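You operate a simulated robot arm through the tools that you are given. There is no shell and no other tool. Be economical: measure what you need, move in short steps, check, and stop when the job is done.

The job below is to be done with a simulated two-armed robot. You get a single attempt, and the scene is never put back.

Task
Fetch the sprinkler head and stand it on the low bench. Take the ice pack and put it on the middle shelf of the bench rack. Take the ball of twine and leave it on the second shelf from the bottom of the bench rack. Put the A 60 sleeved belt from the top of the grading bench on the wooden step beside the grading bench and the A 52 sleeved belt on the top shelf of the bench rack. Set the sizing board to 45 mm. Shut the trap slide. Fetch the test gauge and stand it on the low bench. Fetch the clod from the top of the grading bench and set it on the fourth shelf from the bottom of the bench rack. Fetch the grey rag and set it on top of the small green tin. Close the locker drawer. Put the clip tube on the rear deck strip away on the middle shelf of the bench rack. Open the cool box lid. Any order will do. Set down upright: sprinkler head, ball of twine, test gauge.
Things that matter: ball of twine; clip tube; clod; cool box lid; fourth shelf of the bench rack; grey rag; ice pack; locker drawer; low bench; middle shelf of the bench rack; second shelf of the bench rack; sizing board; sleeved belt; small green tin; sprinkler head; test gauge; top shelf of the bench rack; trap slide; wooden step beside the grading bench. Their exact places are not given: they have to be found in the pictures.

Only the result counts: the job must be done as asked and must still hold three seconds after the hand-in. Knocking over, shifting, dropping, spilling or breaking anything else fails it. A push-on lid holds only when it is set on centred and level and pressed home; a screw cap is set on level and turned clockwise until tight.

Robot
Two 7-joint arms with two-finger parallel grippers on one trunk, on a base that drives. Base frame: it is fixed to the floor where the robot stands at the start and does not move with it; the origin is under the middle of the robot, x ahead of it, y to its left, z up. Units: m, rad, N and s.
The left shoulder is at the start at [0.07, 0.188, 1.165], the right one opposite. With the tool pointing down near the work surface each hand reaches from about 0.3 to 0.8 m from the robot's upright axis, wherever it stands, measured 20 degrees to its own side. Places, roughly: ball of twine (6x6x6 cm) [0.4, 1.1, 0.8]; clip tube (3x3x10 cm) [8.9, -7.4, 1.1]; clod (7x6x4 cm) [0.7, 2, 0.8]; cool box lid [3.7, -20, 1.1]; fourth shelf of the bench rack [0.4, -0.9, 1.3]; grey rag (5x5x4 cm) [1.9, -2.4, 1.1]; ice pack (8x15x4 cm) [0.7, -0.2, 0.8]; locker drawer [4.1, -3.2, 1]; low bench [-0.7, -2.7, 0.4]; middle shelf of the bench rack [0.4, -0.9, 1]; second shelf of the bench rack [0.4, -0.9, 0.5]; sizing board [0.4, 1.5, 0.9]; small green tin (7x6x5 cm) [2.3, -2.5, 1.1]; sprinkler head (6x6x15 cm) [0.5, 0, 0.9]; test gauge [0.75, 1.75, 1]; top shelf of the bench rack [0.4, -0.9, 1.6]; trap slide [0.4, 1.4, 0.9]; wooden step beside the grading bench [0.3, 2.5, 0.1]. Payload 3.91 kg a hand.
Tool frame (each hand has its own): the origin (TCP) lies between the finger pads and is the grasp point; the fingertips stand 0.03 m ahead of it; z points along the fingers, y is the line along which they close. Largest opening 0.11 m; finger width 0.02, thickness 0.01; the body of the gripper, 0.048 by 0.112 m, starts 0.055 m behind the TCP.
Orientation is told as [roll, pitch, yaw] about the base's x, y, z axes, in that order, counted from this pose: with the fingers straight down and closing along the base's y, the tool's x points along the base's -x, its y along +y and its z along -z.

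Tools
- The arms move only by the tool play_rows. It takes "left_moves", "right_moves" or both (then of equal length, played together; a hand with none holds still); each is a list that holds one entry, the list of rows, each a list of 7 numbers: the shift along the base's x, y, z in mm, then the turn, a rotation vector about the base's x, y, z in rad, then the closure, from 0 (fully open) to 1 (shut). In form: [[[x, y, z, rx, ry, rz, grip], ...]]. A call has 1 to 8 rows; each row is the pose to reach, as a shift and turn from the pose commanded when the call began. A row lasts 0.2 s, in which the tool goes at most 0.05 m and 0.15 rad; a call with a longer step from one row to the next is refused whole, and so is a gripper value outside its range. Where a pose cannot be reached the arm comes as near as it can. A force on the tool above 40 N (or 10 N above the force at the start of the call, whichever is more), or a blocked arm, ends the call early, and 0.2 s more pass. Each finger travels about 0.072 m/s and halts on what it meets, pressing with about 31 N; the grip force reading is that of the motor and also rises with nothing between the fingers. The clock runs only during rows and for 0.2 s after the last one: add rows that repeat a pose to give the fingers time. It gives the time, the measured TCP pose, the force on the tool (base axes), the opening and the grip force at its end, in the units of the frame above (readings bear some noise), with the torque about the TCP (base axes, N m) and any sound that the robot's microphone picked up.
- Cameras (640 x 400 px; columns grow to the right, rows downward): "scene" is now at [0.1379, -0.0282, 1.4032]; the picture's right is [-0.31, -0.95, -0.00], its down [-0.47, 0.15, -0.87] and it looks along [0.83, -0.27, -0.50] (base axes); focal length 214 px, centre (320, 200). "left" rides on the left gripper at [0.072, -0.017, -0.103] in its tool frame; the picture's right is [0.23, 0.97, 0.00], its down [-0.76, 0.18, -0.62] and it looks along [-0.61, 0.14, 0.78] (tool axes); focal length 222 px, centre (320, 200). "right" rides on the right gripper at [0.072, 0.017, -0.103] in its tool frame; the picture's right is [-0.23, 0.97, 0.00], its down [-0.76, -0.18, -0.62] and it looks along [-0.61, -0.14, 0.78] (tool axes); focal length 222 px, centre (320, 200).
- snapshot(camera): a new picture of that camera. It takes no simulated time.
- move_column(by): slides the trunk up (or, below 0, down) by that many m; the arms and the scene camera ride with it, the base frame stays. It gives what a move gives, with no picture.
- steer(legs): drives the robot by 1 to 6 legs, each [ahead, turn to the left] in m and rad, along the robot's own axes; the way and the turn of a leg run together, so that a leg with both is an arc; at most 1.5 m and 3.142 rad a leg. The arms and the cameras ride along, it lands a little off, and it stops where it bumps. It gives what a move gives.
- pan_tilt(pan, tilt): turns the head with the scene camera to pan (to the left, within 1.501 rad either way) and tilt (down, from -0.506 to 1.204), counted from straight ahead of the robot. It gives what a move gives.
- locate(camera, pixels): for up to 12 pixels [column, row] of the newest picture of that camera ("zoom" is the newest enlarged one), the place [x, y, z] in the base frame of the surface seen there, good to about 0.003 m. It takes no simulated time.
- enlarge(camera, box): a new picture of the part [left, top, right, bottom] of that camera's present view, enlarged. It takes no simulated time.
- sign_off(): hands the job in; it is judged then, once.

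Keep the steps short. Do not move on a guess: measure, check each grasp and each placing, and mend mistakes. In all there are 364 turns and 308 pictures (those below and enlarged ones count). Leave the grippers open and the arms clear of the work at the hand-in unless told otherwise.

The tools are called after "Request:" as a command line: name --argument value ..., lists and objects as JSON in quotes. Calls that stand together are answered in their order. play_rows: Moves the arms, as the interface text tells. Its arguments: {"type":"object","properties":{"left_moves":{"type":"array","items":{"type":"array","items":{"type":"array","items":{"type":"number"}}}},"right_moves":{"type":"array","items":{"type":"array","items":{"type":"array","items":{"type":"number"}}}}},"required":[]} The other tools are called the same way: move_column (by) slides the trunk up or down; steer (legs) drives the base; pan_tilt (pan, tilt) turns the head that bears the scene camera; snapshot (camera) takes a picture; locate (camera, pixels) gives the place of the surface under pixels of a picture; enlarge (camera, box) takes an enlarged picture of a part of a camera's view; sign_off () hands the job in.

At the start:

```text
time: 0.0
left_eef_pos: [0.5271, -0.0208, 1.1487]
left_tcp_rot: [0.001, 0.0, 0.0]
left_ft_force: [0.1, 0.7, -0.5]
left_wrist_torque: [-0.01, 0.0, -0.01]
left_finger_gap: 0.11
left_grasp_force: 0.0
right_eef_pos: [0.3124, -0.424, 0.9997]
right_tcp_rot: [0.0, 0.002, -0.001]
right_ft_force: [-0.4, 0.2, -0.5]
right_wrist_torque: [0.03, -0.01, -0.01]
right_finger_gap: 0.11
right_grasp_force: 0.0
trunk travel left (down, up): [-0.675, 0.265]
robot x, y, heading: [0.0013, 0.0023, -0.0]
head pan, tilt: [-0.314, 0.518]
```

scene: 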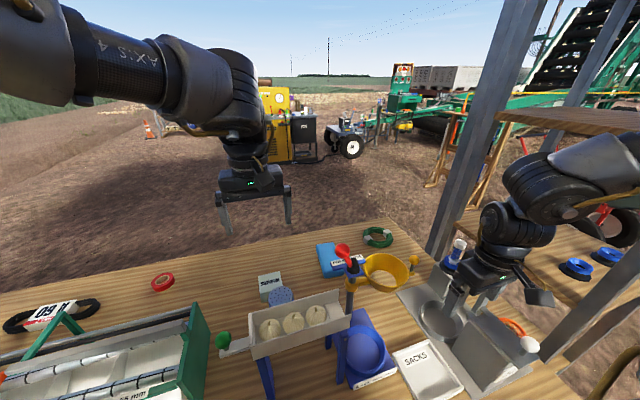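
right: 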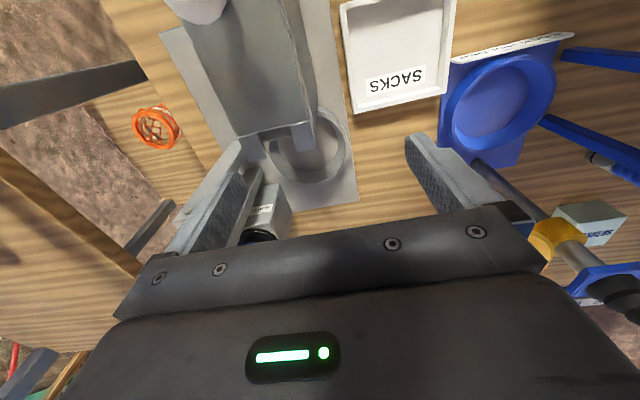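
left: 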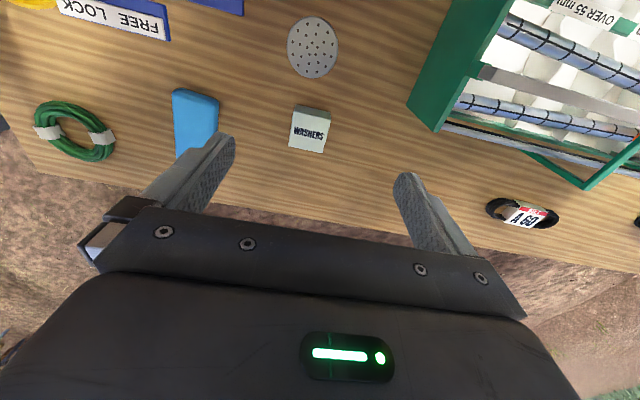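

I start by looking around: first the view to the left, along the bench.

Request:
pan_tilt --pan 0.9 --tilt 0.5

Request:
snapshot --camera "scene"

Request:
pan_tilt --pan -1.2 --tilt 0.4

Request:
snapshot --camera "scene"

Request:
pan_tilt --pan 0.0 --tilt 0.9

Request:
snapshot --camera "scene"

```text
time: 1.4
left_eef_pos: [0.527, -0.0192, 1.1496]
left_tcp_rot: [0.001, 0.0, 0.001]
left_ft_force: [0.1, 0.1, 0.2]
left_wrist_torque: [-0.01, 0.04, 0.01]
left_finger_gap: 0.1101
left_grasp_force: 0.0
right_eef_pos: [0.3116, -0.4243, 0.9994]
right_tcp_rot: [0.0, 0.001, 0.0]
right_ft_force: [-0.4, -0.2, 0.4]
right_wrist_torque: [0.02, 0.04, 0.01]
right_finger_gap: 0.1102
right_grasp_force: 0.0
trunk travel left (down, up): [-0.675, 0.265]
robot x, y, heading: [0.0001, 0.0036, -0.001]
head pan, tilt: [0.901, 0.499]
```

```text
304 pictures are left
```

scene: 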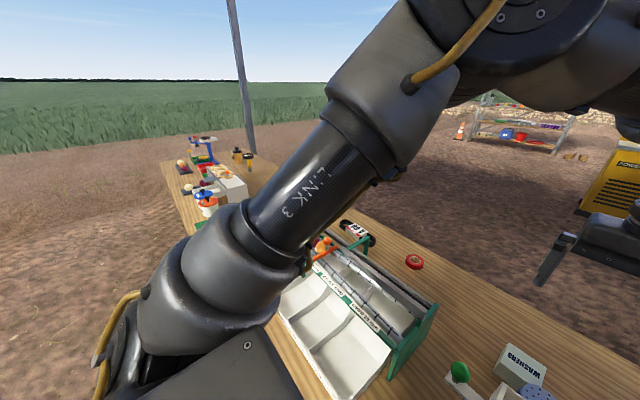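

```text
time: 3.4
left_eef_pos: [0.5258, -0.0204, 1.1503]
left_tcp_rot: [0.0, 0.001, 0.0]
left_ft_force: [-0.3, 0.1, -0.2]
left_wrist_torque: [-0.02, 0.01, 0.0]
left_finger_gap: 0.1099
left_grasp_force: 0.0
right_eef_pos: [0.3127, -0.4249, 0.9992]
right_tcp_rot: [-0.001, 0.0, -0.001]
right_ft_force: [0.4, -0.4, -1.3]
right_wrist_torque: [-0.02, 0.01, 0.02]
right_finger_gap: 0.1098
right_grasp_force: 0.1
trunk travel left (down, up): [-0.675, 0.265]
robot x, y, heading: [0.002, -0.0039, -0.004]
head pan, tilt: [-1.201, 0.4]
```

```text
303 pictures are left
```

scene: 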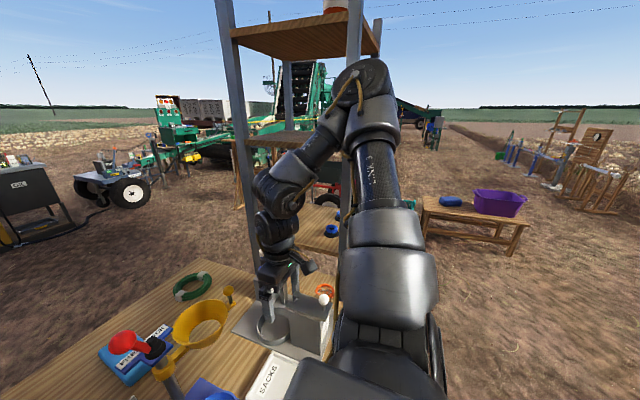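

```text
time: 4.8
left_eef_pos: [0.5271, -0.0204, 1.1498]
left_tcp_rot: [0.0, -0.001, 0.0]
left_ft_force: [0.2, -0.1, -0.1]
left_wrist_torque: [-0.01, 0.02, 0.01]
left_finger_gap: 0.1102
left_grasp_force: 0.0
right_eef_pos: [0.313, -0.4256, 0.9992]
right_tcp_rot: [0.002, 0.0, -0.001]
right_ft_force: [-0.3, 0.5, -0.1]
right_wrist_torque: [0.01, 0.01, -0.01]
right_finger_gap: 0.1099
right_grasp_force: 0.2
trunk travel left (down, up): [-0.675, 0.265]
robot x, y, heading: [-0.0018, -0.0004, 0.001]
head pan, tilt: [0.0, 0.901]
```

```text
302 pictures are left
```

scene: 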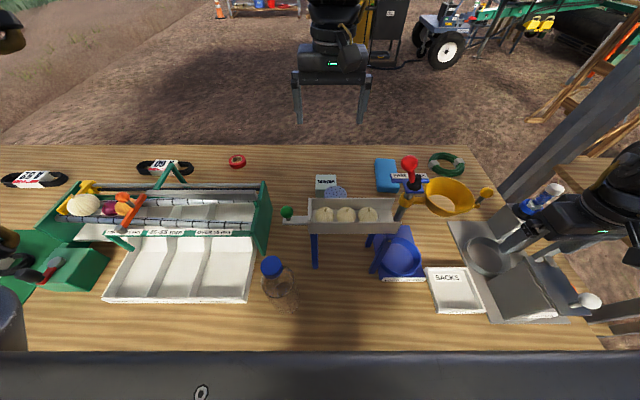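

I enlarge the middle of the bench.

Request:
enlarge --camera "scene" --box '[240, 130, 500, 320]'

Request:
locate --camera "scene" --pixels '[[271, 266], [337, 192], [387, 175], [345, 212], [326, 180], [240, 160], [165, 167], [35, 180], [445, 195], [485, 255], [50, 268], [455, 290]]'

Request:
enlarge --camera "scene" --box '[0, 130, 280, 320]'

```text
2.11 times, centred on (370, 225) of scene
```

zoom: 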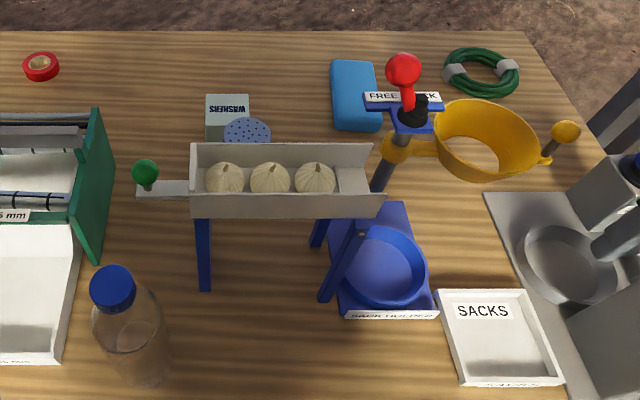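

```text
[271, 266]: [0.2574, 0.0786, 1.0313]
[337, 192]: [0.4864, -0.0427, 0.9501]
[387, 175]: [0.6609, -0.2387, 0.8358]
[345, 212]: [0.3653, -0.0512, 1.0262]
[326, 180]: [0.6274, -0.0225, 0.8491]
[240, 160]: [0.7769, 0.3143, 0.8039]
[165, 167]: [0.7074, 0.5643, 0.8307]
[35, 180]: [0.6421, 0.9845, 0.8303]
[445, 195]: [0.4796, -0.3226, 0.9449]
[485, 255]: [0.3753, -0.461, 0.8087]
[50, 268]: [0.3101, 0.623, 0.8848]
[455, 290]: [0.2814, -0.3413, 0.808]
```

```text
2.11 times, centred on (140, 225) of scene
```

zoom: 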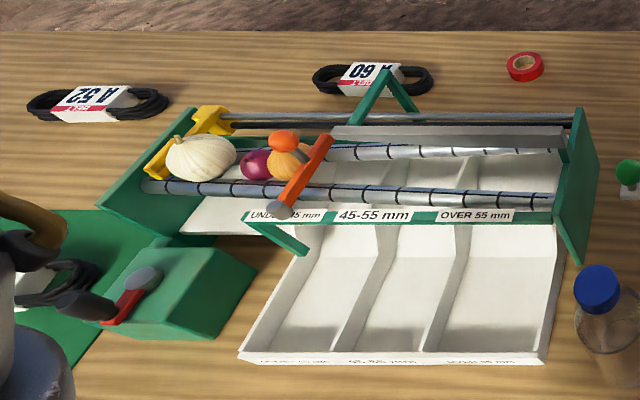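

I measure the rack: pan right toward it.

Request:
pan_tilt --pan -1.1 --tilt 0.05

Request:
snapshot --camera "scene"

Request:
pan_tilt --pan -1.45 --tilt 0.8

Request:
snapshot --camera "scene"

```text
time: 6.1
left_eef_pos: [0.527, -0.0196, 1.1504]
left_tcp_rot: [-0.001, -0.001, 0.002]
left_ft_force: [0.6, -0.3, -0.2]
left_wrist_torque: [-0.02, 0.03, -0.03]
left_finger_gap: 0.1101
left_grasp_force: 0.2
right_eef_pos: [0.3123, -0.4253, 0.9987]
right_tcp_rot: [-0.001, 0.0, 0.002]
right_ft_force: [0.7, -0.4, 0.6]
right_wrist_torque: [-0.01, 0.01, -0.01]
right_finger_gap: 0.1098
right_grasp_force: 0.0
trunk travel left (down, up): [-0.675, 0.265]
robot x, y, heading: [-0.0003, 0.0019, -0.0]
head pan, tilt: [-1.1, 0.051]
```

```text
299 pictures are left
```

scene: 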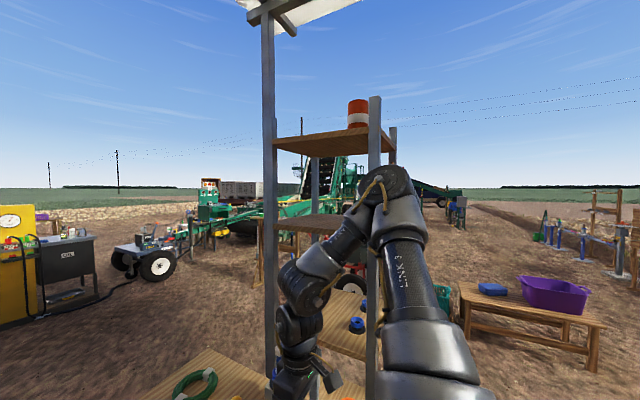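

```text
time: 7.2
left_eef_pos: [0.5263, -0.0212, 1.1493]
left_tcp_rot: [0.0, -0.001, 0.001]
left_ft_force: [0.2, 0.3, 0.7]
left_wrist_torque: [0.0, 0.01, -0.02]
left_finger_gap: 0.1101
left_grasp_force: 0.0
right_eef_pos: [0.3128, -0.4256, 1.0001]
right_tcp_rot: [0.0, 0.002, 0.0]
right_ft_force: [-0.5, -0.1, 0.2]
right_wrist_torque: [-0.01, 0.02, 0.0]
right_finger_gap: 0.11
right_grasp_force: 0.1
trunk travel left (down, up): [-0.675, 0.265]
robot x, y, heading: [-0.0039, -0.0015, -0.001]
head pan, tilt: [-1.45, 0.799]
```

```text
298 pictures are left
```

scene: 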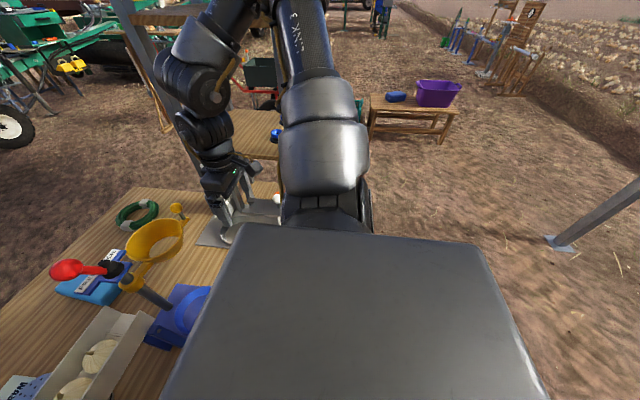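

Next I take a precise view of the ice pack, the sprinkler and the stand around them.

Request:
pan_tilt --pan -0.2 --tilt 0.8

Request:
enlarge --camera "scene" --box '[200, 100, 420, 260]'

```text
time: 8.7
left_eef_pos: [0.5274, -0.0194, 1.1494]
left_tcp_rot: [0.0, 0.002, -0.001]
left_ft_force: [-0.1, -0.1, -0.1]
left_wrist_torque: [0.04, 0.02, -0.01]
left_finger_gap: 0.11
left_grasp_force: 0.0
right_eef_pos: [0.3131, -0.4249, 1.0]
right_tcp_rot: [0.0, -0.001, 0.001]
right_ft_force: [0.1, -0.6, 0.4]
right_wrist_torque: [0.02, -0.02, -0.05]
right_finger_gap: 0.11
right_grasp_force: 0.0
trunk travel left (down, up): [-0.675, 0.265]
robot x, y, heading: [0.0043, 0.0018, 0.001]
head pan, tilt: [-0.201, 0.799]
```

```text
2.50 times, centred on (310, 180) of scene
```

zoom: 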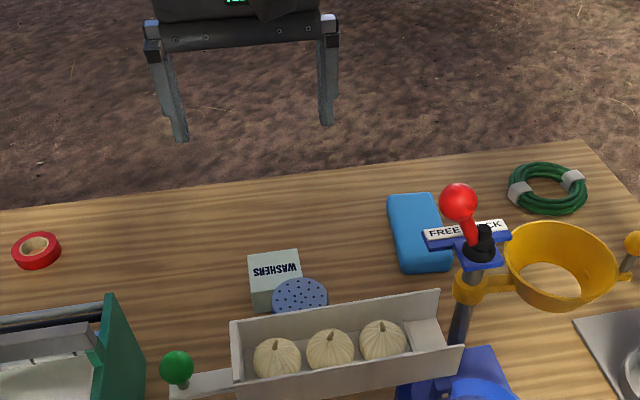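

Request:
locate --camera "zoom" --pixels '[[392, 196], [433, 196], [410, 268], [448, 270], [418, 225], [458, 195], [470, 250], [300, 293], [278, 293], [322, 290], [275, 265], [460, 285]]'

Request:
snapshot --camera "left"

```text
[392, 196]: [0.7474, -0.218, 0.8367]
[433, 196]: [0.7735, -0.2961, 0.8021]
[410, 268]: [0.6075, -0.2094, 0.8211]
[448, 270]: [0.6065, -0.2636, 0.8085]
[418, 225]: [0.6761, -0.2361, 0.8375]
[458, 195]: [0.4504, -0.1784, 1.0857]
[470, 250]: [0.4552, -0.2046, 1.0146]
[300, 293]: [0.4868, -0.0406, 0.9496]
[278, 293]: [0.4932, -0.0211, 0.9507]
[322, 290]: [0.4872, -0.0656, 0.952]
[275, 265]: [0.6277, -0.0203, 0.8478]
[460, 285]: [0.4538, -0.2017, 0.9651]
```

```text
296 pictures are left
```

left: 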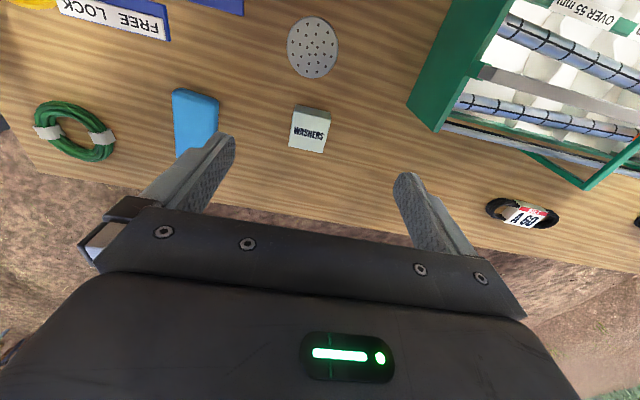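

I measure the chute's back wall next to the sprinkler.

Request:
locate --camera "zoom" --pixels '[[235, 322], [300, 309], [340, 300], [437, 292], [300, 318], [340, 310], [462, 345], [175, 365], [330, 350], [285, 310]]'

Request:
enlarge --camera "left" --box '[230, 0, 390, 100]'

```text
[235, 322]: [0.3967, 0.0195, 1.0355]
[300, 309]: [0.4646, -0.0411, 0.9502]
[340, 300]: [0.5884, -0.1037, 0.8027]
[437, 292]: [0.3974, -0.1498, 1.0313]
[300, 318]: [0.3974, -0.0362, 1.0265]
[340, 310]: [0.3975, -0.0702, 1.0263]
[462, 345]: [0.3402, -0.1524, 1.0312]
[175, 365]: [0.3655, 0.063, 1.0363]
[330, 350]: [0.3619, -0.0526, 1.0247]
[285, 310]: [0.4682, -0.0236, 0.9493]
```

```text
4.00 times, centred on (310, 50) of left
```

zoom: 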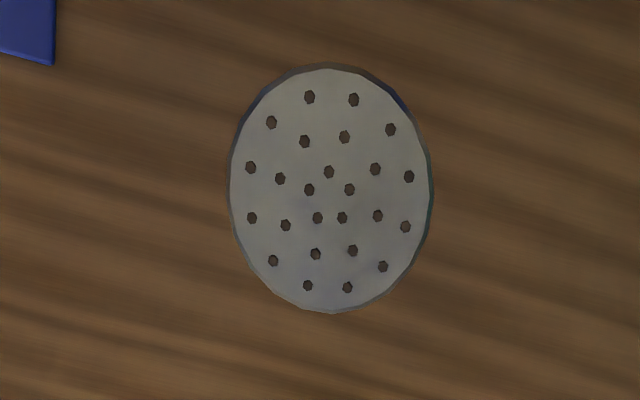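

The chute wall is 9 cm from the sprinkler, so I turn the left hand by -90° yaw (camera towards +y, closing along x), then look at the sprinkler from its side.

Request:
play_rows --left_moves '[[[0, 20, 0, 0, 0, -0.145, 0], [0, 40, 0, 0, 0, -0.29, 0], [0, 60, 0, 0, 0, -0.435, 0], [-10, 80, -10, 0, 0, -0.58, 0], [-20, 100, -20, 0, 0, -0.725, 0], [-30, 110, -30, 0, 0, -0.87, 0], [-40, 120, -40, 0, 0, -1.015, 0], [-40, 120, -50, 0, 0, -1.16, 0]]]'

Request:
play_rows --left_moves '[[[0, 0, -10, 0, 0, -0.14, 0], [0, 0, -20, 0, 0, -0.28, 0], [0, 0, -20, 0, 0, -0.411, 0]]]'

Request:
snapshot --camera "left"

```text
time: 10.5
left_eef_pos: [0.356, -0.0962, 1.2209]
left_tcp_rot: [-0.073, -0.018, -1.11]
left_ft_force: [-0.1, 0.6, -0.1]
left_wrist_torque: [0.0, 0.01, 0.0]
left_finger_gap: 0.1101
left_grasp_force: 0.0
left hand out of reach, approached as far as the arm can: row 2, 3, 4, 5, 6, 7, 8
right_eef_pos: [0.3129, -0.4244, 0.9991]
right_tcp_rot: [0.001, 0.001, 0.0]
right_ft_force: [0.2, 0.2, 0.6]
right_wrist_torque: [0.0, 0.0, -0.03]
right_finger_gap: 0.1099
right_grasp_force: 0.0
trunk travel left (down, up): [-0.675, 0.265]
robot x, y, heading: [-0.0009, 0.0012, -0.003]
head pan, tilt: [-0.201, 0.799]
```

```text
time: 11.3
left_eef_pos: [0.3254, -0.1093, 1.2773]
left_tcp_rot: [-0.066, -0.019, -1.522]
left_ft_force: [0.1, 0.1, -0.1]
left_wrist_torque: [0.0, 0.01, 0.02]
left_finger_gap: 0.1099
left_grasp_force: 0.2
left hand out of reach, approached as far as the arm can: row 1, 2, 3
right_eef_pos: [0.3132, -0.4235, 1.0002]
right_tcp_rot: [0.0, 0.0, 0.0]
right_ft_force: [0.0, -0.2, -0.3]
right_wrist_torque: [-0.01, 0.0, 0.01]
right_finger_gap: 0.1097
right_grasp_force: 0.0
trunk travel left (down, up): [-0.675, 0.265]
robot x, y, heading: [0.0006, -0.0025, 0.001]
head pan, tilt: [-0.201, 0.799]
```

```text
294 pictures are left
```

left: 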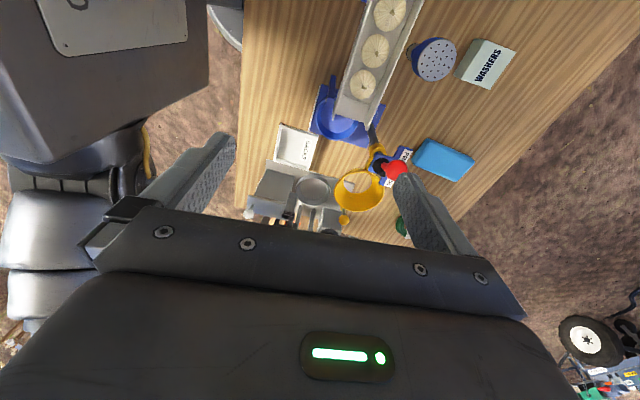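

The -90° turn is against the wrist's limit. I turn back and will try the other way.

Request:
play_rows --left_moves '[[[0, 0, 0, 0, 0, 0.145, 0], [0, 0, 0, 0, 0, 0.29, 0], [0, 0, 0, 0, 0, 0.435, 0], [0, 0, 0, 0, 0, 0.58, 0], [0, 0, 0, 0, 0, 0.725, 0], [0, 0, 0, 0, 0, 0.87, 0], [0, 0, 0, 0, 0, 1.015, 0], [0, 0, 0, 0, 0, 1.16, 0]]]'

```text
time: 13.1
left_eef_pos: [0.3329, -0.1234, 1.2839]
left_tcp_rot: [-0.093, 0.006, -0.359]
left_ft_force: [0.1, 0.2, -0.4]
left_wrist_torque: [-0.01, 0.03, -0.01]
left_finger_gap: 0.1101
left_grasp_force: 0.1
left hand out of reach, approached as far as the arm can: row 2, 3, 4, 5, 6, 7, 8
right_eef_pos: [0.3124, -0.425, 0.9993]
right_tcp_rot: [0.001, -0.001, 0.001]
right_ft_force: [-0.2, -1.0, -0.4]
right_wrist_torque: [0.03, 0.0, -0.01]
right_finger_gap: 0.1101
right_grasp_force: 0.0
trunk travel left (down, up): [-0.675, 0.265]
robot x, y, heading: [0.0001, 0.002, 0.0]
head pan, tilt: [-0.201, 0.799]
```

Request:
play_rows --left_moves '[[[25, 30, -20, 0.02, 0, 0.06, 0], [50, 60, -45, 0.04, 0, 0.12, 0], [75, 90, -75, 0.06, 0, 0.18, 0], [100, 120, -100, 0.08, 0, 0.24, 0], [125, 150, -130, 0.093, 0, 0.3, 0], [150, 180, -160, 0.093, 0, 0.36, 0], [154, 200, -180, 0.093, 0, 0.4, 0], [154, 200, -180, 0.093, 0, 0.5, 0]]]'

```text
time: 14.9
left_eef_pos: [0.4835, 0.0676, 1.0858]
left_tcp_rot: [0.037, 0.028, 0.135]
left_ft_force: [0.6, 0.2, 1.3]
left_wrist_torque: [-0.01, -0.02, 0.03]
left_finger_gap: 0.11
left_grasp_force: 0.1
right_eef_pos: [0.3125, -0.4257, 1.0007]
right_tcp_rot: [0.001, -0.002, 0.0]
right_ft_force: [0.3, 0.4, -0.3]
right_wrist_torque: [0.01, -0.02, -0.01]
right_finger_gap: 0.1099
right_grasp_force: 0.1
trunk travel left (down, up): [-0.675, 0.265]
robot x, y, heading: [-0.0022, 0.0003, 0.002]
head pan, tilt: [-0.201, 0.799]
```

Request:
play_rows --left_moves '[[[0, -10, 10, -0.037, -0.028, 0.14, 0], [0, -20, 20, -0.037, -0.028, 0.28, 0], [0, -30, 20, -0.037, -0.028, 0.42, 0], [0, -40, 20, -0.037, -0.028, 0.56, 0], [0, -50, 20, -0.037, -0.028, 0.7, 0], [0, -60, 20, -0.037, -0.028, 0.84, 0], [0, -70, 20, -0.037, -0.028, 0.98, 0], [0, -70, 20, -0.037, -0.028, 1.12, 0]]]'

Request:
snapshot --camera "left"

```text
time: 16.7
left_eef_pos: [0.4844, 0.0007, 1.1075]
left_tcp_rot: [-0.007, 0.031, 1.255]
left_ft_force: [-0.3, 0.4, 0.6]
left_wrist_torque: [-0.01, 0.02, 0.0]
left_finger_gap: 0.11
left_grasp_force: 0.1
right_eef_pos: [0.3121, -0.4237, 0.9997]
right_tcp_rot: [-0.001, -0.001, 0.001]
right_ft_force: [0.1, 0.3, 0.4]
right_wrist_torque: [0.01, 0.02, 0.01]
right_finger_gap: 0.11
right_grasp_force: 0.0
trunk travel left (down, up): [-0.675, 0.265]
robot x, y, heading: [-0.0025, -0.0008, 0.005]
head pan, tilt: [-0.201, 0.799]
```

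```text
293 pictures are left
```

left: 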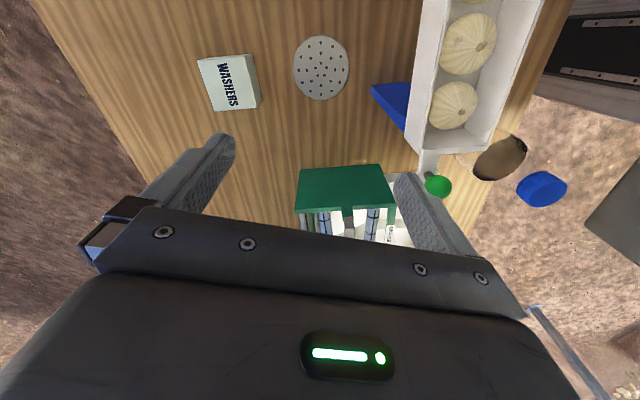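

The +90° side works. I finish the turn and centre over the sprinkler at (0.487,-0.043).

Request:
play_rows --left_moves '[[[0, -15, -10, 0, -0.01, 0.11, 0], [1, -30, -20, 0, -0.02, 0.22, 0], [2, -44, -40, 0, -0.03, 0.316, 0], [2, -44, -70, 0, -0.03, 0.316, 0], [2, -44, -100, 0, -0.03, 0.316, 0]]]'

Request:
snapshot --camera "left"

```text
time: 17.9
left_eef_pos: [0.4879, -0.0434, 1.0052]
left_tcp_rot: [-0.036, 0.027, 1.569]
left_ft_force: [0.0, 0.2, -0.2]
left_wrist_torque: [-0.02, 0.04, -0.01]
left_finger_gap: 0.1099
left_grasp_force: 0.1
right_eef_pos: [0.3134, -0.4243, 0.9994]
right_tcp_rot: [0.001, 0.001, 0.002]
right_ft_force: [0.3, 0.0, 0.6]
right_wrist_torque: [0.0, -0.02, 0.01]
right_finger_gap: 0.1099
right_grasp_force: 0.0
trunk travel left (down, up): [-0.675, 0.265]
robot x, y, heading: [0.0, -0.0061, 0.001]
head pan, tilt: [-0.201, 0.799]
```

```text
292 pictures are left
```

left: 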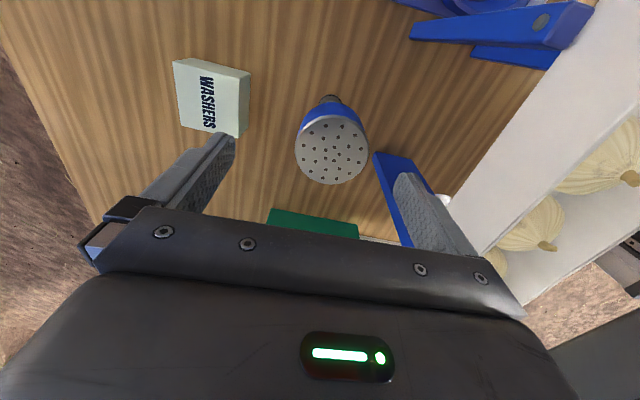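

The rose is at the centre. I level the hand and descend to z=0.93, then close.

Request:
play_rows --left_moves '[[[0, 0, -25, 0.014, 0.018, 0, 0], [0, 0, -50, 0.027, 0.036, 0, 0], [0, 0, -75, 0.027, 0.036, 0, 0], [0, 0, -75, 0.027, 0.036, 0, 0.5], [0, 0, -75, 0.027, 0.036, 0, 0.6], [0, 0, -75, 0.027, 0.036, 0, 0.7], [0, 0, -75, 0.027, 0.036, 0, 0.8], [0, 0, -75, 0.027, 0.036, 0, 1]]]'

Request:
snapshot --camera "left"

```text
time: 19.7
left_eef_pos: [0.4865, -0.045, 0.932]
left_tcp_rot: [0.0, -0.001, 1.568]
left_ft_force: [-0.6, 0.7, 0.5]
left_wrist_torque: [-0.02, 0.02, 0.04]
left_finger_gap: 0.057
left_grasp_force: 30.9
right_eef_pos: [0.3135, -0.4248, 1.0007]
right_tcp_rot: [0.001, 0.001, -0.001]
right_ft_force: [-0.4, -0.1, 0.6]
right_wrist_torque: [0.0, 0.02, 0.02]
right_finger_gap: 0.11
right_grasp_force: 0.0
trunk travel left (down, up): [-0.675, 0.265]
robot x, y, heading: [0.0029, 0.0008, 0.0]
head pan, tilt: [-0.201, 0.799]
```

```text
291 pictures are left
```

left: 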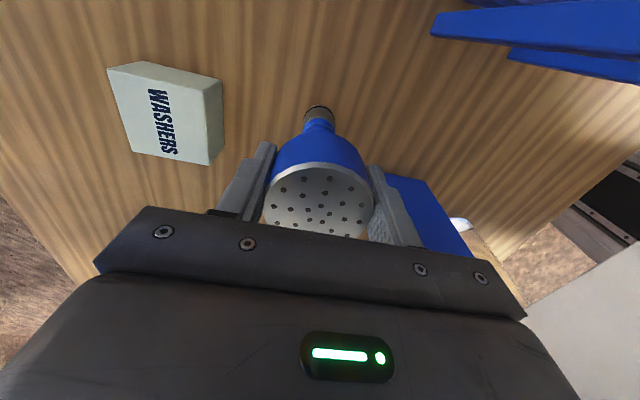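

Gripped (57 mm). I lift it while raising the right hand, then carry the right hand towards the ice pack at (0.68,-0.243).

Request:
play_rows --left_moves '[[[0, 0, 30, 0, 0, 0, 1], [0, 0, 65, 0, 0, 0, 1], [0, 0, 100, 0, 0, 0, 1], [0, 20, 140, 0, 0, 0, 1], [0, 50, 170, 0, 0, 0, 1], [0, 85, 190, 0, 0, 0, 1], [0, 120, 190, 0, 0, 0, 1], [0, 150, 190, 0, 0, 0, 1]]]' --right_moves '[[[0, 0, 40, 0, 0, 0, 0], [0, 0, 80, 0, 0, 0, 0], [15, 0, 120, 0, 0, 0, 0], [50, 10, 140, 0, 0, 0, 0], [90, 25, 150, 0, 0, 0, 0], [135, 45, 150, 0, 0, 0, 0], [180, 65, 150, 0, 0, 0, 0], [220, 90, 150, 0, 0, 0, 0]]]'

Request:
snapshot --camera "scene"

```text
time: 21.5
left_eef_pos: [0.4867, 0.1083, 1.1188]
left_tcp_rot: [0.004, 0.0, 1.57]
left_ft_force: [0.1, 0.6, -2.4]
left_wrist_torque: [-0.02, 0.03, -0.05]
left_finger_gap: 0.0565
left_grasp_force: 31.4
right_eef_pos: [0.5301, -0.3347, 1.1443]
right_tcp_rot: [0.002, -0.001, 0.0]
right_ft_force: [0.4, 0.3, 0.3]
right_wrist_torque: [0.02, 0.0, 0.0]
right_finger_gap: 0.1098
right_grasp_force: 0.0
right hand out of reach, approached as far as the arm can: row 8
trunk travel left (down, up): [-0.675, 0.265]
robot x, y, heading: [-0.0015, -0.0006, -0.001]
head pan, tilt: [-0.201, 0.799]
```

```text
290 pictures are left
```

scene: 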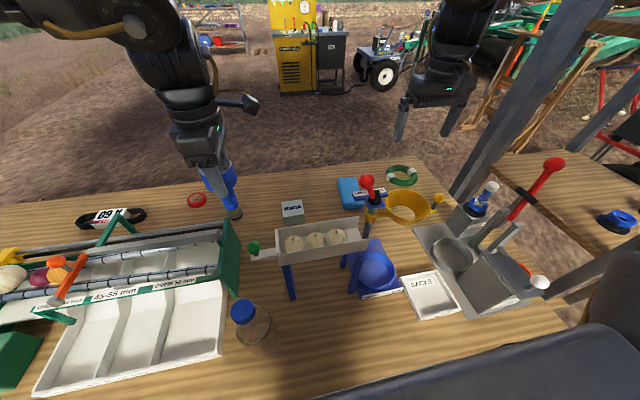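

Request:
play_rows --right_moves '[[[25, 0, -30, 0, 0, 0, 0], [60, 0, -60, 0, 0, 0, 0], [95, 10, -90, 0, 0, 0, 0], [125, 30, -115, 0, 0, 0, 0], [145, 60, -135, 0, 0, 0, 0], [148, 92, -150, 0, 0, 0, 0], [148, 92, -180, 0, 0, 0, 0]]]'

Request:
snapshot --camera "right"

```text
time: 23.1
left_eef_pos: [0.4853, 0.1066, 1.1188]
left_tcp_rot: [0.0, -0.002, 1.569]
left_ft_force: [0.9, 0.1, -2.2]
left_wrist_torque: [0.01, -0.01, 0.02]
left_finger_gap: 0.0567
left_grasp_force: 30.9
right_eef_pos: [0.5784, -0.3118, 0.9945]
right_tcp_rot: [0.001, -0.004, 0.0]
right_ft_force: [-0.5, 0.4, 0.0]
right_wrist_torque: [-0.03, 0.03, 0.01]
right_finger_gap: 0.1099
right_grasp_force: 0.0
right hand out of reach, approached as far as the arm can: row 1, 2, 3, 4, 5, 6, 7
trunk travel left (down, up): [-0.675, 0.265]
robot x, y, heading: [-0.0021, 0.0018, 0.0]
head pan, tilt: [-0.201, 0.799]
```

```text
289 pictures are left
```

right: 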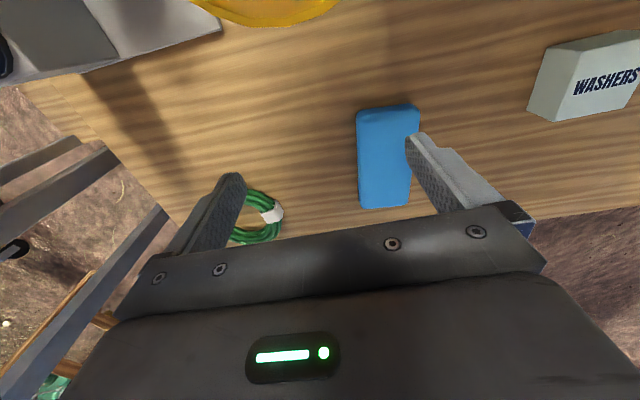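

Reach is short at this height; I raise both hands a bit and then lower the trunk so that the shoulder is nearer the work height.

Request:
play_rows --right_moves '[[[-10, 0, 40, 0, 0, 0, 0], [-20, 0, 80, 0, 0, 0, 0], [-30, 0, 110, 0, 0, 0, 0]]]' --left_moves '[[[-20, 0, 30, 0, 0, 0, 1], [-40, 0, 60, 0, 0, 0, 1], [-60, 0, 80, 0, 0, 0, 1]]]'

Request:
move_column --by -0.14

```text
time: 23.9
left_eef_pos: [0.4237, 0.106, 1.2034]
left_tcp_rot: [-0.002, -0.003, 1.569]
left_ft_force: [-1.5, 0.7, -1.9]
left_wrist_torque: [-0.01, -0.02, 0.02]
left_finger_gap: 0.0565
left_grasp_force: 31.2
right_eef_pos: [0.5425, -0.3155, 1.1012]
right_tcp_rot: [0.001, -0.004, 0.001]
right_ft_force: [-0.7, -0.2, 0.7]
right_wrist_torque: [0.01, -0.01, -0.01]
right_finger_gap: 0.1098
right_grasp_force: 0.0
right hand out of reach, approached as far as the arm can: row 2, 3
trunk travel left (down, up): [-0.675, 0.265]
robot x, y, heading: [-0.0017, 0.0012, -0.004]
head pan, tilt: [-0.201, 0.799]
```

```text
time: 25.5
left_eef_pos: [0.4249, 0.1063, 1.0617]
left_tcp_rot: [0.0, -0.002, 1.569]
left_ft_force: [0.9, -0.2, -2.3]
left_wrist_torque: [-0.03, 0.01, -0.01]
left_finger_gap: 0.0568
left_grasp_force: 31.2
right_eef_pos: [0.5446, -0.3148, 0.9605]
right_tcp_rot: [0.002, -0.003, -0.001]
right_ft_force: [0.0, -0.4, -0.3]
right_wrist_torque: [0.04, -0.02, -0.01]
right_finger_gap: 0.1102
right_grasp_force: 0.1
trunk travel left (down, up): [-0.535, 0.405]
robot x, y, heading: [-0.005, -0.0028, 0.0]
head pan, tilt: [-0.201, 0.799]
```

Request:
play_rows --right_moves '[[[35, 0, 0, 0, 0, 0, 0], [80, 10, 0, 0, 0, 0, 0], [115, 35, 0, 0, 0, 0, 0], [135, 68, 0, 0, 0, 0, 0], [135, 68, -40, 0, 0, 0, 0]]]'

Request:
snapshot --camera "right"

```text
time: 26.7
left_eef_pos: [0.4255, 0.1077, 1.0617]
left_tcp_rot: [0.001, 0.001, 1.569]
left_ft_force: [-0.4, 0.1, -1.9]
left_wrist_torque: [0.0, -0.01, 0.02]
left_finger_gap: 0.0569
left_grasp_force: 31.5
right_eef_pos: [0.5762, -0.3126, 0.9012]
right_tcp_rot: [0.01, -0.013, 0.0]
right_ft_force: [-0.1, 0.7, 0.5]
right_wrist_torque: [0.01, 0.02, 0.03]
right_finger_gap: 0.11
right_grasp_force: 0.1
right hand out of reach, approached as far as the arm can: row 1, 2, 3, 4, 5
trunk travel left (down, up): [-0.535, 0.405]
robot x, y, heading: [-0.0034, 0.0006, -0.004]
head pan, tilt: [-0.201, 0.799]
```

```text
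288 pictures are left
```

right: 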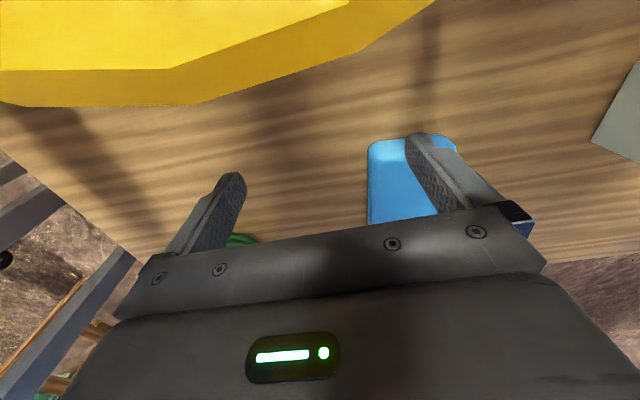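

Reach grows with the shoulder higher above the hand, so I raise the trunk instead.

Request:
move_column --by 0.28

Request:
play_rows --right_moves '[[[20, 0, -40, 0, 0, 0, 0], [45, 0, -80, 0, 0, 0, 0], [70, 0, -120, 0, 0, 0, 0], [95, 20, -140, 0, 0, 0, 0], [104, 45, -160, 0, 0, 0, 0], [104, 69, -180, 0, 0, 0, 0], [104, 69, -210, 0, 0, 0, 0]]]'

Request:
snapshot --camera "right"

```text
time: 29.6
left_eef_pos: [0.4245, 0.1066, 1.3428]
left_tcp_rot: [0.001, -0.002, 1.569]
left_ft_force: [-0.7, 0.4, -1.8]
left_wrist_torque: [-0.02, -0.04, -0.05]
left_finger_gap: 0.0566
left_grasp_force: 30.7
right_eef_pos: [0.5756, -0.3128, 1.1823]
right_tcp_rot: [0.008, -0.011, 0.001]
right_ft_force: [-0.6, -0.2, -0.2]
right_wrist_torque: [-0.02, -0.02, 0.02]
right_finger_gap: 0.1101
right_grasp_force: 0.0
trunk travel left (down, up): [-0.815, 0.125]
robot x, y, heading: [0.0001, 0.002, 0.001]
head pan, tilt: [-0.201, 0.799]
```

```text
time: 31.2
left_eef_pos: [0.4253, 0.1069, 1.3418]
left_tcp_rot: [0.0, -0.003, 1.568]
left_ft_force: [-0.7, 0.0, -2.8]
left_wrist_torque: [0.0, 0.01, -0.01]
left_finger_gap: 0.057
left_grasp_force: 31.1
right_eef_pos: [0.5697, -0.3251, 1.0561]
right_tcp_rot: [0.012, -0.013, 0.0]
right_ft_force: [-0.7, 0.2, 0.9]
right_wrist_torque: [-0.02, 0.01, -0.02]
right_finger_gap: 0.1099
right_grasp_force: 0.2
right hand out of reach, approached as far as the arm can: row 1, 2, 3, 4, 5, 6, 7
trunk travel left (down, up): [-0.815, 0.125]
robot x, y, heading: [0.001, -0.0022, 0.001]
head pan, tilt: [-0.201, 0.799]
```

```text
287 pictures are left
```

right: 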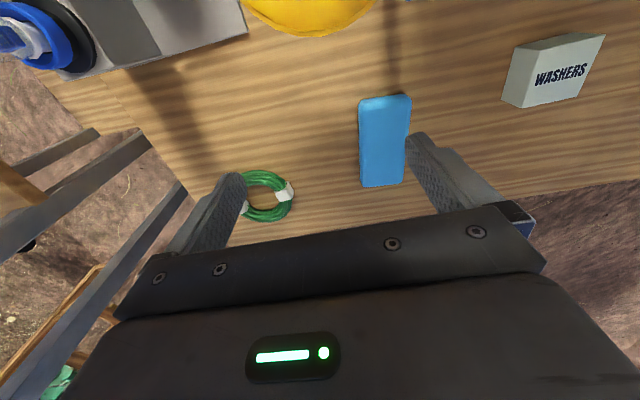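

Request:
play_rows --right_moves '[[[-40, 0, 0, 0, 0, 0, 0], [-60, 0, -30, 0, 0, 0, 0], [-60, 0, -60, 0, 0, 0, 0], [-20, 0, -70, 0, 0, 0, 0], [20, 0, -80, 0, 0, 0, 0], [60, 0, -90, 0, 0, 0, 0]]]'

Request:
snapshot --camera "scene"

```text
time: 32.0
left_eef_pos: [0.4254, 0.1069, 1.3427]
left_tcp_rot: [0.0, -0.002, 1.567]
left_ft_force: [0.1, -0.1, -2.6]
left_wrist_torque: [0.02, 0.0, 0.0]
left_finger_gap: 0.0571
left_grasp_force: 30.5
right_eef_pos: [0.5107, -0.3228, 1.0]
right_tcp_rot: [0.015, -0.004, 0.006]
right_ft_force: [-1.0, -1.3, 5.5]
right_wrist_torque: [0.31, 0.03, 0.11]
right_finger_gap: 0.1089
right_grasp_force: 0.1
right hand out of reach, approached as far as the arm can: row 4
trunk travel left (down, up): [-0.815, 0.125]
robot x, y, heading: [-0.0027, -0.0024, -0.002]
head pan, tilt: [-0.201, 0.799]
stopped in row 4 (right hand): the force on the tool passed its limit (the readings are from after the stop); the commanded pose is now the measured one
```

```text
286 pictures are left
```

scene: 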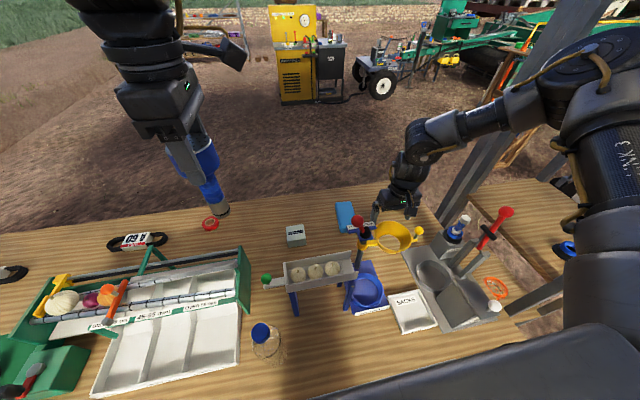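

A light contact stopped the hand. I back up straight and check the yellow ring.

Request:
play_rows --right_moves '[[[0, 0, 30, 0, 0, 0, 0], [0, 0, 60, 0, 0, 0, 0], [0, 0, 90, 0, 0, 0, 0]]]'

Request:
enlarge --camera "scene" --box '[260, 140, 540, 340]'

Request:
snapshot --camera "right"

```text
time: 32.8
left_eef_pos: [0.4249, 0.1068, 1.3417]
left_tcp_rot: [0.0, -0.001, 1.568]
left_ft_force: [0.1, 0.8, -2.8]
left_wrist_torque: [0.0, -0.03, 0.02]
left_finger_gap: 0.0569
left_grasp_force: 31.4
right_eef_pos: [0.5094, -0.3255, 1.0896]
right_tcp_rot: [0.016, -0.006, 0.007]
right_ft_force: [0.4, 0.1, 0.1]
right_wrist_torque: [-0.01, 0.01, -0.02]
right_finger_gap: 0.1099
right_grasp_force: 0.0
trunk travel left (down, up): [-0.815, 0.125]
robot x, y, heading: [-0.0038, 0.0014, 0.003]
head pan, tilt: [-0.201, 0.799]
```

```text
2.00 times, centred on (400, 240) of scene
```

zoom: 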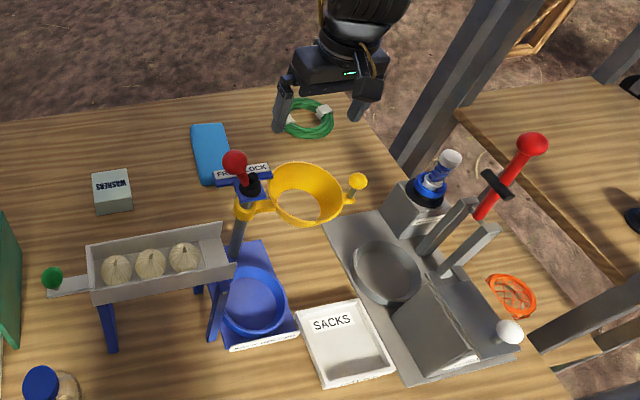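

```text
284 pictures are left
```

right: 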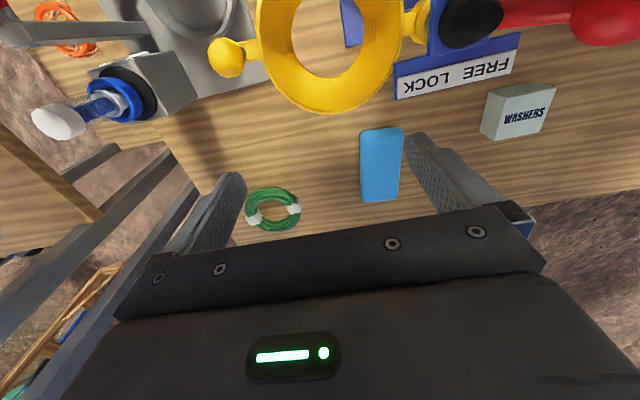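

The ring is unmoved. I try tilting the hand (fingers forward) to gain reach.

Request:
play_rows --right_moves '[[[10, 0, 10, 0, -0.1, 0, 0], [30, 0, 20, 0, -0.2, 0, 0], [60, 0, 20, 0, -0.3, 0, 0], [90, 0, 10, 0, -0.4, 0, 0], [120, 0, -10, 0, -0.4, 0, 0], [150, 0, -40, 0, -0.4, 0, 0], [150, 0, -80, 0, -0.4, 0, 0]]]'

Request:
snapshot --camera "scene"

```text
time: 34.4
left_eef_pos: [0.4247, 0.1054, 1.342]
left_tcp_rot: [0.002, -0.003, 1.568]
left_ft_force: [-0.1, -0.4, -2.5]
left_wrist_torque: [0.0, -0.01, 0.0]
left_finger_gap: 0.0569
left_grasp_force: 30.8
right_eef_pos: [0.6369, -0.3395, 1.0282]
right_tcp_rot: [0.016, -0.406, 0.008]
right_ft_force: [-0.1, 0.2, -0.3]
right_wrist_torque: [0.02, 0.02, 0.01]
right_finger_gap: 0.1099
right_grasp_force: 0.0
right hand out of reach, approached as far as the arm can: row 6, 7
trunk travel left (down, up): [-0.815, 0.125]
robot x, y, heading: [-0.0046, 0.0026, 0.004]
head pan, tilt: [-0.201, 0.799]
```

```text
283 pictures are left
```

scene: 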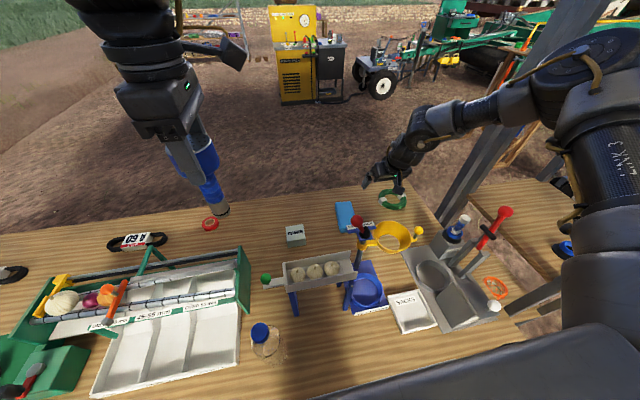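

Request:
play_rows --right_moves '[[[10, 0, 0, 0, -0.08, 0, 0], [25, 10, 0, 0, -0.15, 0, 0], [40, 30, 0, 0, -0.2, 0, 0], [50, 60, 0, 0, -0.2, 0, 0], [54, 94, 0, 0, -0.2, 0, 0], [54, 94, -30, 0, -0.2, 0, 0], [54, 94, -60, 0, -0.2, 0, 0]]]'

Request:
snapshot --camera "right"

```text
time: 36.0
left_eef_pos: [0.4256, 0.106, 1.3406]
left_tcp_rot: [0.002, -0.001, 1.568]
left_ft_force: [-0.1, -0.7, -2.6]
left_wrist_torque: [0.01, 0.01, 0.02]
left_finger_gap: 0.0568
left_grasp_force: 31.1
right_eef_pos: [0.6416, -0.3051, 1.0426]
right_tcp_rot: [0.011, -0.603, 0.009]
right_ft_force: [-0.5, -1.3, 0.8]
right_wrist_torque: [0.01, -0.04, 0.01]
right_finger_gap: 0.1098
right_grasp_force: 0.1
right hand out of reach, approached as far as the arm can: row 2, 3, 4, 5, 6, 7
trunk travel left (down, up): [-0.815, 0.125]
robot x, y, heading: [-0.0006, -0.0036, -0.004]
head pan, tilt: [-0.201, 0.799]
```

```text
282 pictures are left
```

right: 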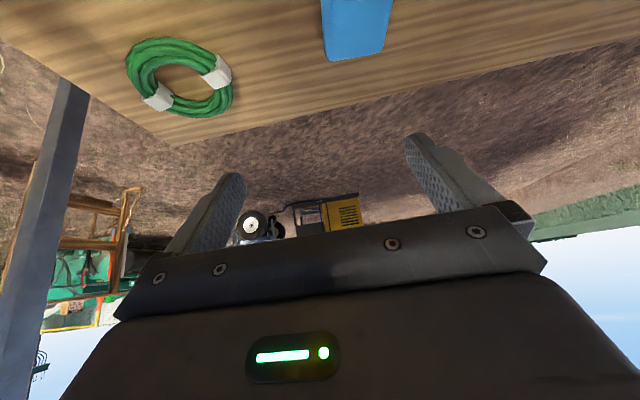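

I measure how close the bench's near edge is to the robot, to see whether I can drive nearer.

Request:
pan_tilt --pan 0.3 --tilt 1.15

Request:
snapshot --camera "scene"

```text
time: 37.0
left_eef_pos: [0.4263, 0.1065, 1.3423]
left_tcp_rot: [0.0, -0.002, 1.568]
left_ft_force: [1.0, -0.4, -2.8]
left_wrist_torque: [0.01, -0.01, 0.0]
left_finger_gap: 0.057
left_grasp_force: 31.2
right_eef_pos: [0.6406, -0.3035, 1.0413]
right_tcp_rot: [0.012, -0.604, 0.009]
right_ft_force: [0.2, 0.1, -0.6]
right_wrist_torque: [-0.01, -0.02, -0.01]
right_finger_gap: 0.1102
right_grasp_force: 0.1
trunk travel left (down, up): [-0.815, 0.125]
robot x, y, heading: [0.0029, -0.0005, -0.001]
head pan, tilt: [0.3, 1.15]
```

```text
281 pictures are left
```

scene: 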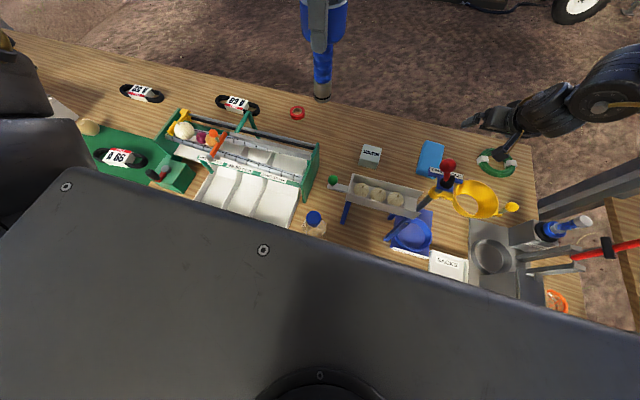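

I try to re-posture the right arm: pull the hand inward in front of its shoulder with the tool level, then extend again.

Request:
play_rows --right_moves '[[[-40, 5, 20, 0, 0.1, 0, 0], [-85, 15, 40, 0, 0.2, 0, 0], [-125, 35, 60, 0, 0.3, 0, 0], [-160, 60, 80, 0, 0.4, 0, 0], [-190, 90, 95, 0, 0.5, 0, 0], [-215, 120, 100, 0, 0.6, 0, 0], [-235, 140, 100, 0, 0.6, 0, 0], [-240, 150, 100, 0, 0.6, 0, 0]]]' --left_moves '[[[0, 20, 0, 0, 0, 0, 1], [0, 40, 0, 0, 0, 0, 1], [0, 60, 0, 0, 0, 0, 1], [0, 90, 0, 0, 0, 0, 1], [0, 120, 0, 0, 0, 0, 1], [0, 140, 0, 0, 0, 0, 1], [0, 150, 0, 0, 0, 0, 1], [0, 150, 0, 0, 0, 0, 1]]]'

Request:
pan_tilt --pan -0.5 --tilt 0.6

Request:
snapshot --camera "scene"

```text
refused: row 2 steps farther than a row can; nothing moved
```

```text
time: 38.1
left_eef_pos: [0.4262, 0.1055, 1.3415]
left_tcp_rot: [-0.001, -0.002, 1.567]
left_ft_force: [-0.3, -0.7, -3.5]
left_wrist_torque: [0.01, 0.01, 0.0]
left_finger_gap: 0.0569
left_grasp_force: 31.2
right_eef_pos: [0.6422, -0.3038, 1.0415]
right_tcp_rot: [0.012, -0.605, 0.009]
right_ft_force: [-0.4, 0.0, 0.0]
right_wrist_torque: [-0.03, -0.01, 0.02]
right_finger_gap: 0.11
right_grasp_force: 0.0
trunk travel left (down, up): [-0.815, 0.125]
robot x, y, heading: [0.0015, 0.0039, -0.0]
head pan, tilt: [-0.499, 0.6]
```

```text
280 pictures are left
```

scene: 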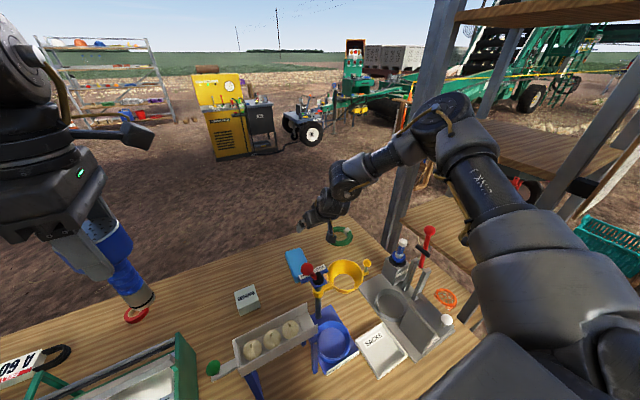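

Request:
locate --camera "scene" --pixels '[[440, 125], [405, 200], [425, 60], [395, 250], [475, 240], [530, 140], [600, 120], [520, 20], [590, 260], [345, 180], [480, 180]]'

Request:
play_rows --right_moves '[[[-40, 5, 20, 0, 0.1, 0, 0], [-80, 15, 40, 0, 0.2, 0, 0], [-120, 30, 55, 0, 0.3, 0, 0], [-155, 55, 70, 0, 0.4, 0, 0], [-185, 85, 85, 0, 0.5, 0, 0], [-215, 115, 90, 0, 0.6, 0, 0], [-235, 140, 100, 0, 0.6, 0, 0], [-240, 150, 100, 0, 0.6, 0, 0]]]' --left_moves '[[[0, 20, 0, 0, 0, 0, 1], [0, 40, 0, 0, 0, 0, 1], [0, 60, 0, 0, 0, 0, 1], [0, 90, 0, 0, 0, 0, 1], [0, 120, 0, 0, 0, 0, 1], [0, 140, 0, 0, 0, 0, 1], [0, 150, 0, 0, 0, 0, 1], [0, 150, 0, 0, 0, 0, 1]]]'

Request:
snapshot --camera "scene"

```text
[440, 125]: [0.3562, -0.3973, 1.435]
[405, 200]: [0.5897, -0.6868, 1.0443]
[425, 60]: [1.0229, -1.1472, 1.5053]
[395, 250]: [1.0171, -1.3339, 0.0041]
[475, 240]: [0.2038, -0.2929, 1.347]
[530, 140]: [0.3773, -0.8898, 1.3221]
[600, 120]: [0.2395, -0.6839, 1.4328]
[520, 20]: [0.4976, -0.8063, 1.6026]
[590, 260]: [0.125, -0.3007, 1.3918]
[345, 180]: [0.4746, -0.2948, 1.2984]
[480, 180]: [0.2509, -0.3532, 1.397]
```

```text
time: 39.9
left_eef_pos: [0.4267, 0.2566, 1.3389]
left_tcp_rot: [0.002, -0.002, 1.57]
left_ft_force: [0.8, 0.5, -3.3]
left_wrist_torque: [-0.01, -0.01, 0.02]
left_finger_gap: 0.0568
left_grasp_force: 31.3
right_eef_pos: [0.4673, -0.2161, 1.1615]
right_tcp_rot: [0.017, -0.003, 0.01]
right_ft_force: [0.1, 0.5, -0.4]
right_wrist_torque: [0.01, 0.0, 0.02]
right_finger_gap: 0.1101
right_grasp_force: 0.0
right hand out of reach, approached as far as the arm can: row 4, 5, 6, 7, 8
trunk travel left (down, up): [-0.815, 0.125]
robot x, y, heading: [-0.0002, -0.0019, 0.0]
head pan, tilt: [-0.499, 0.6]
```

```text
279 pictures are left
```

scene: 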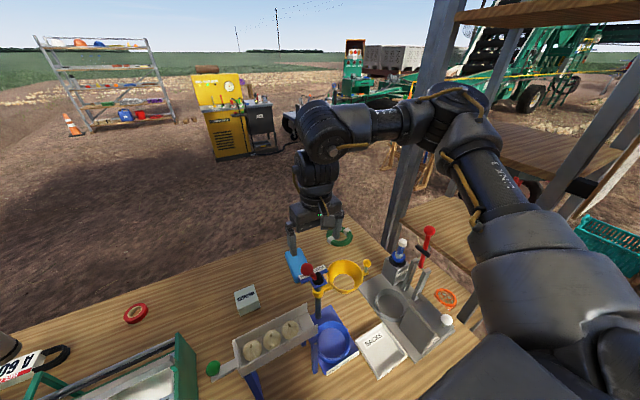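

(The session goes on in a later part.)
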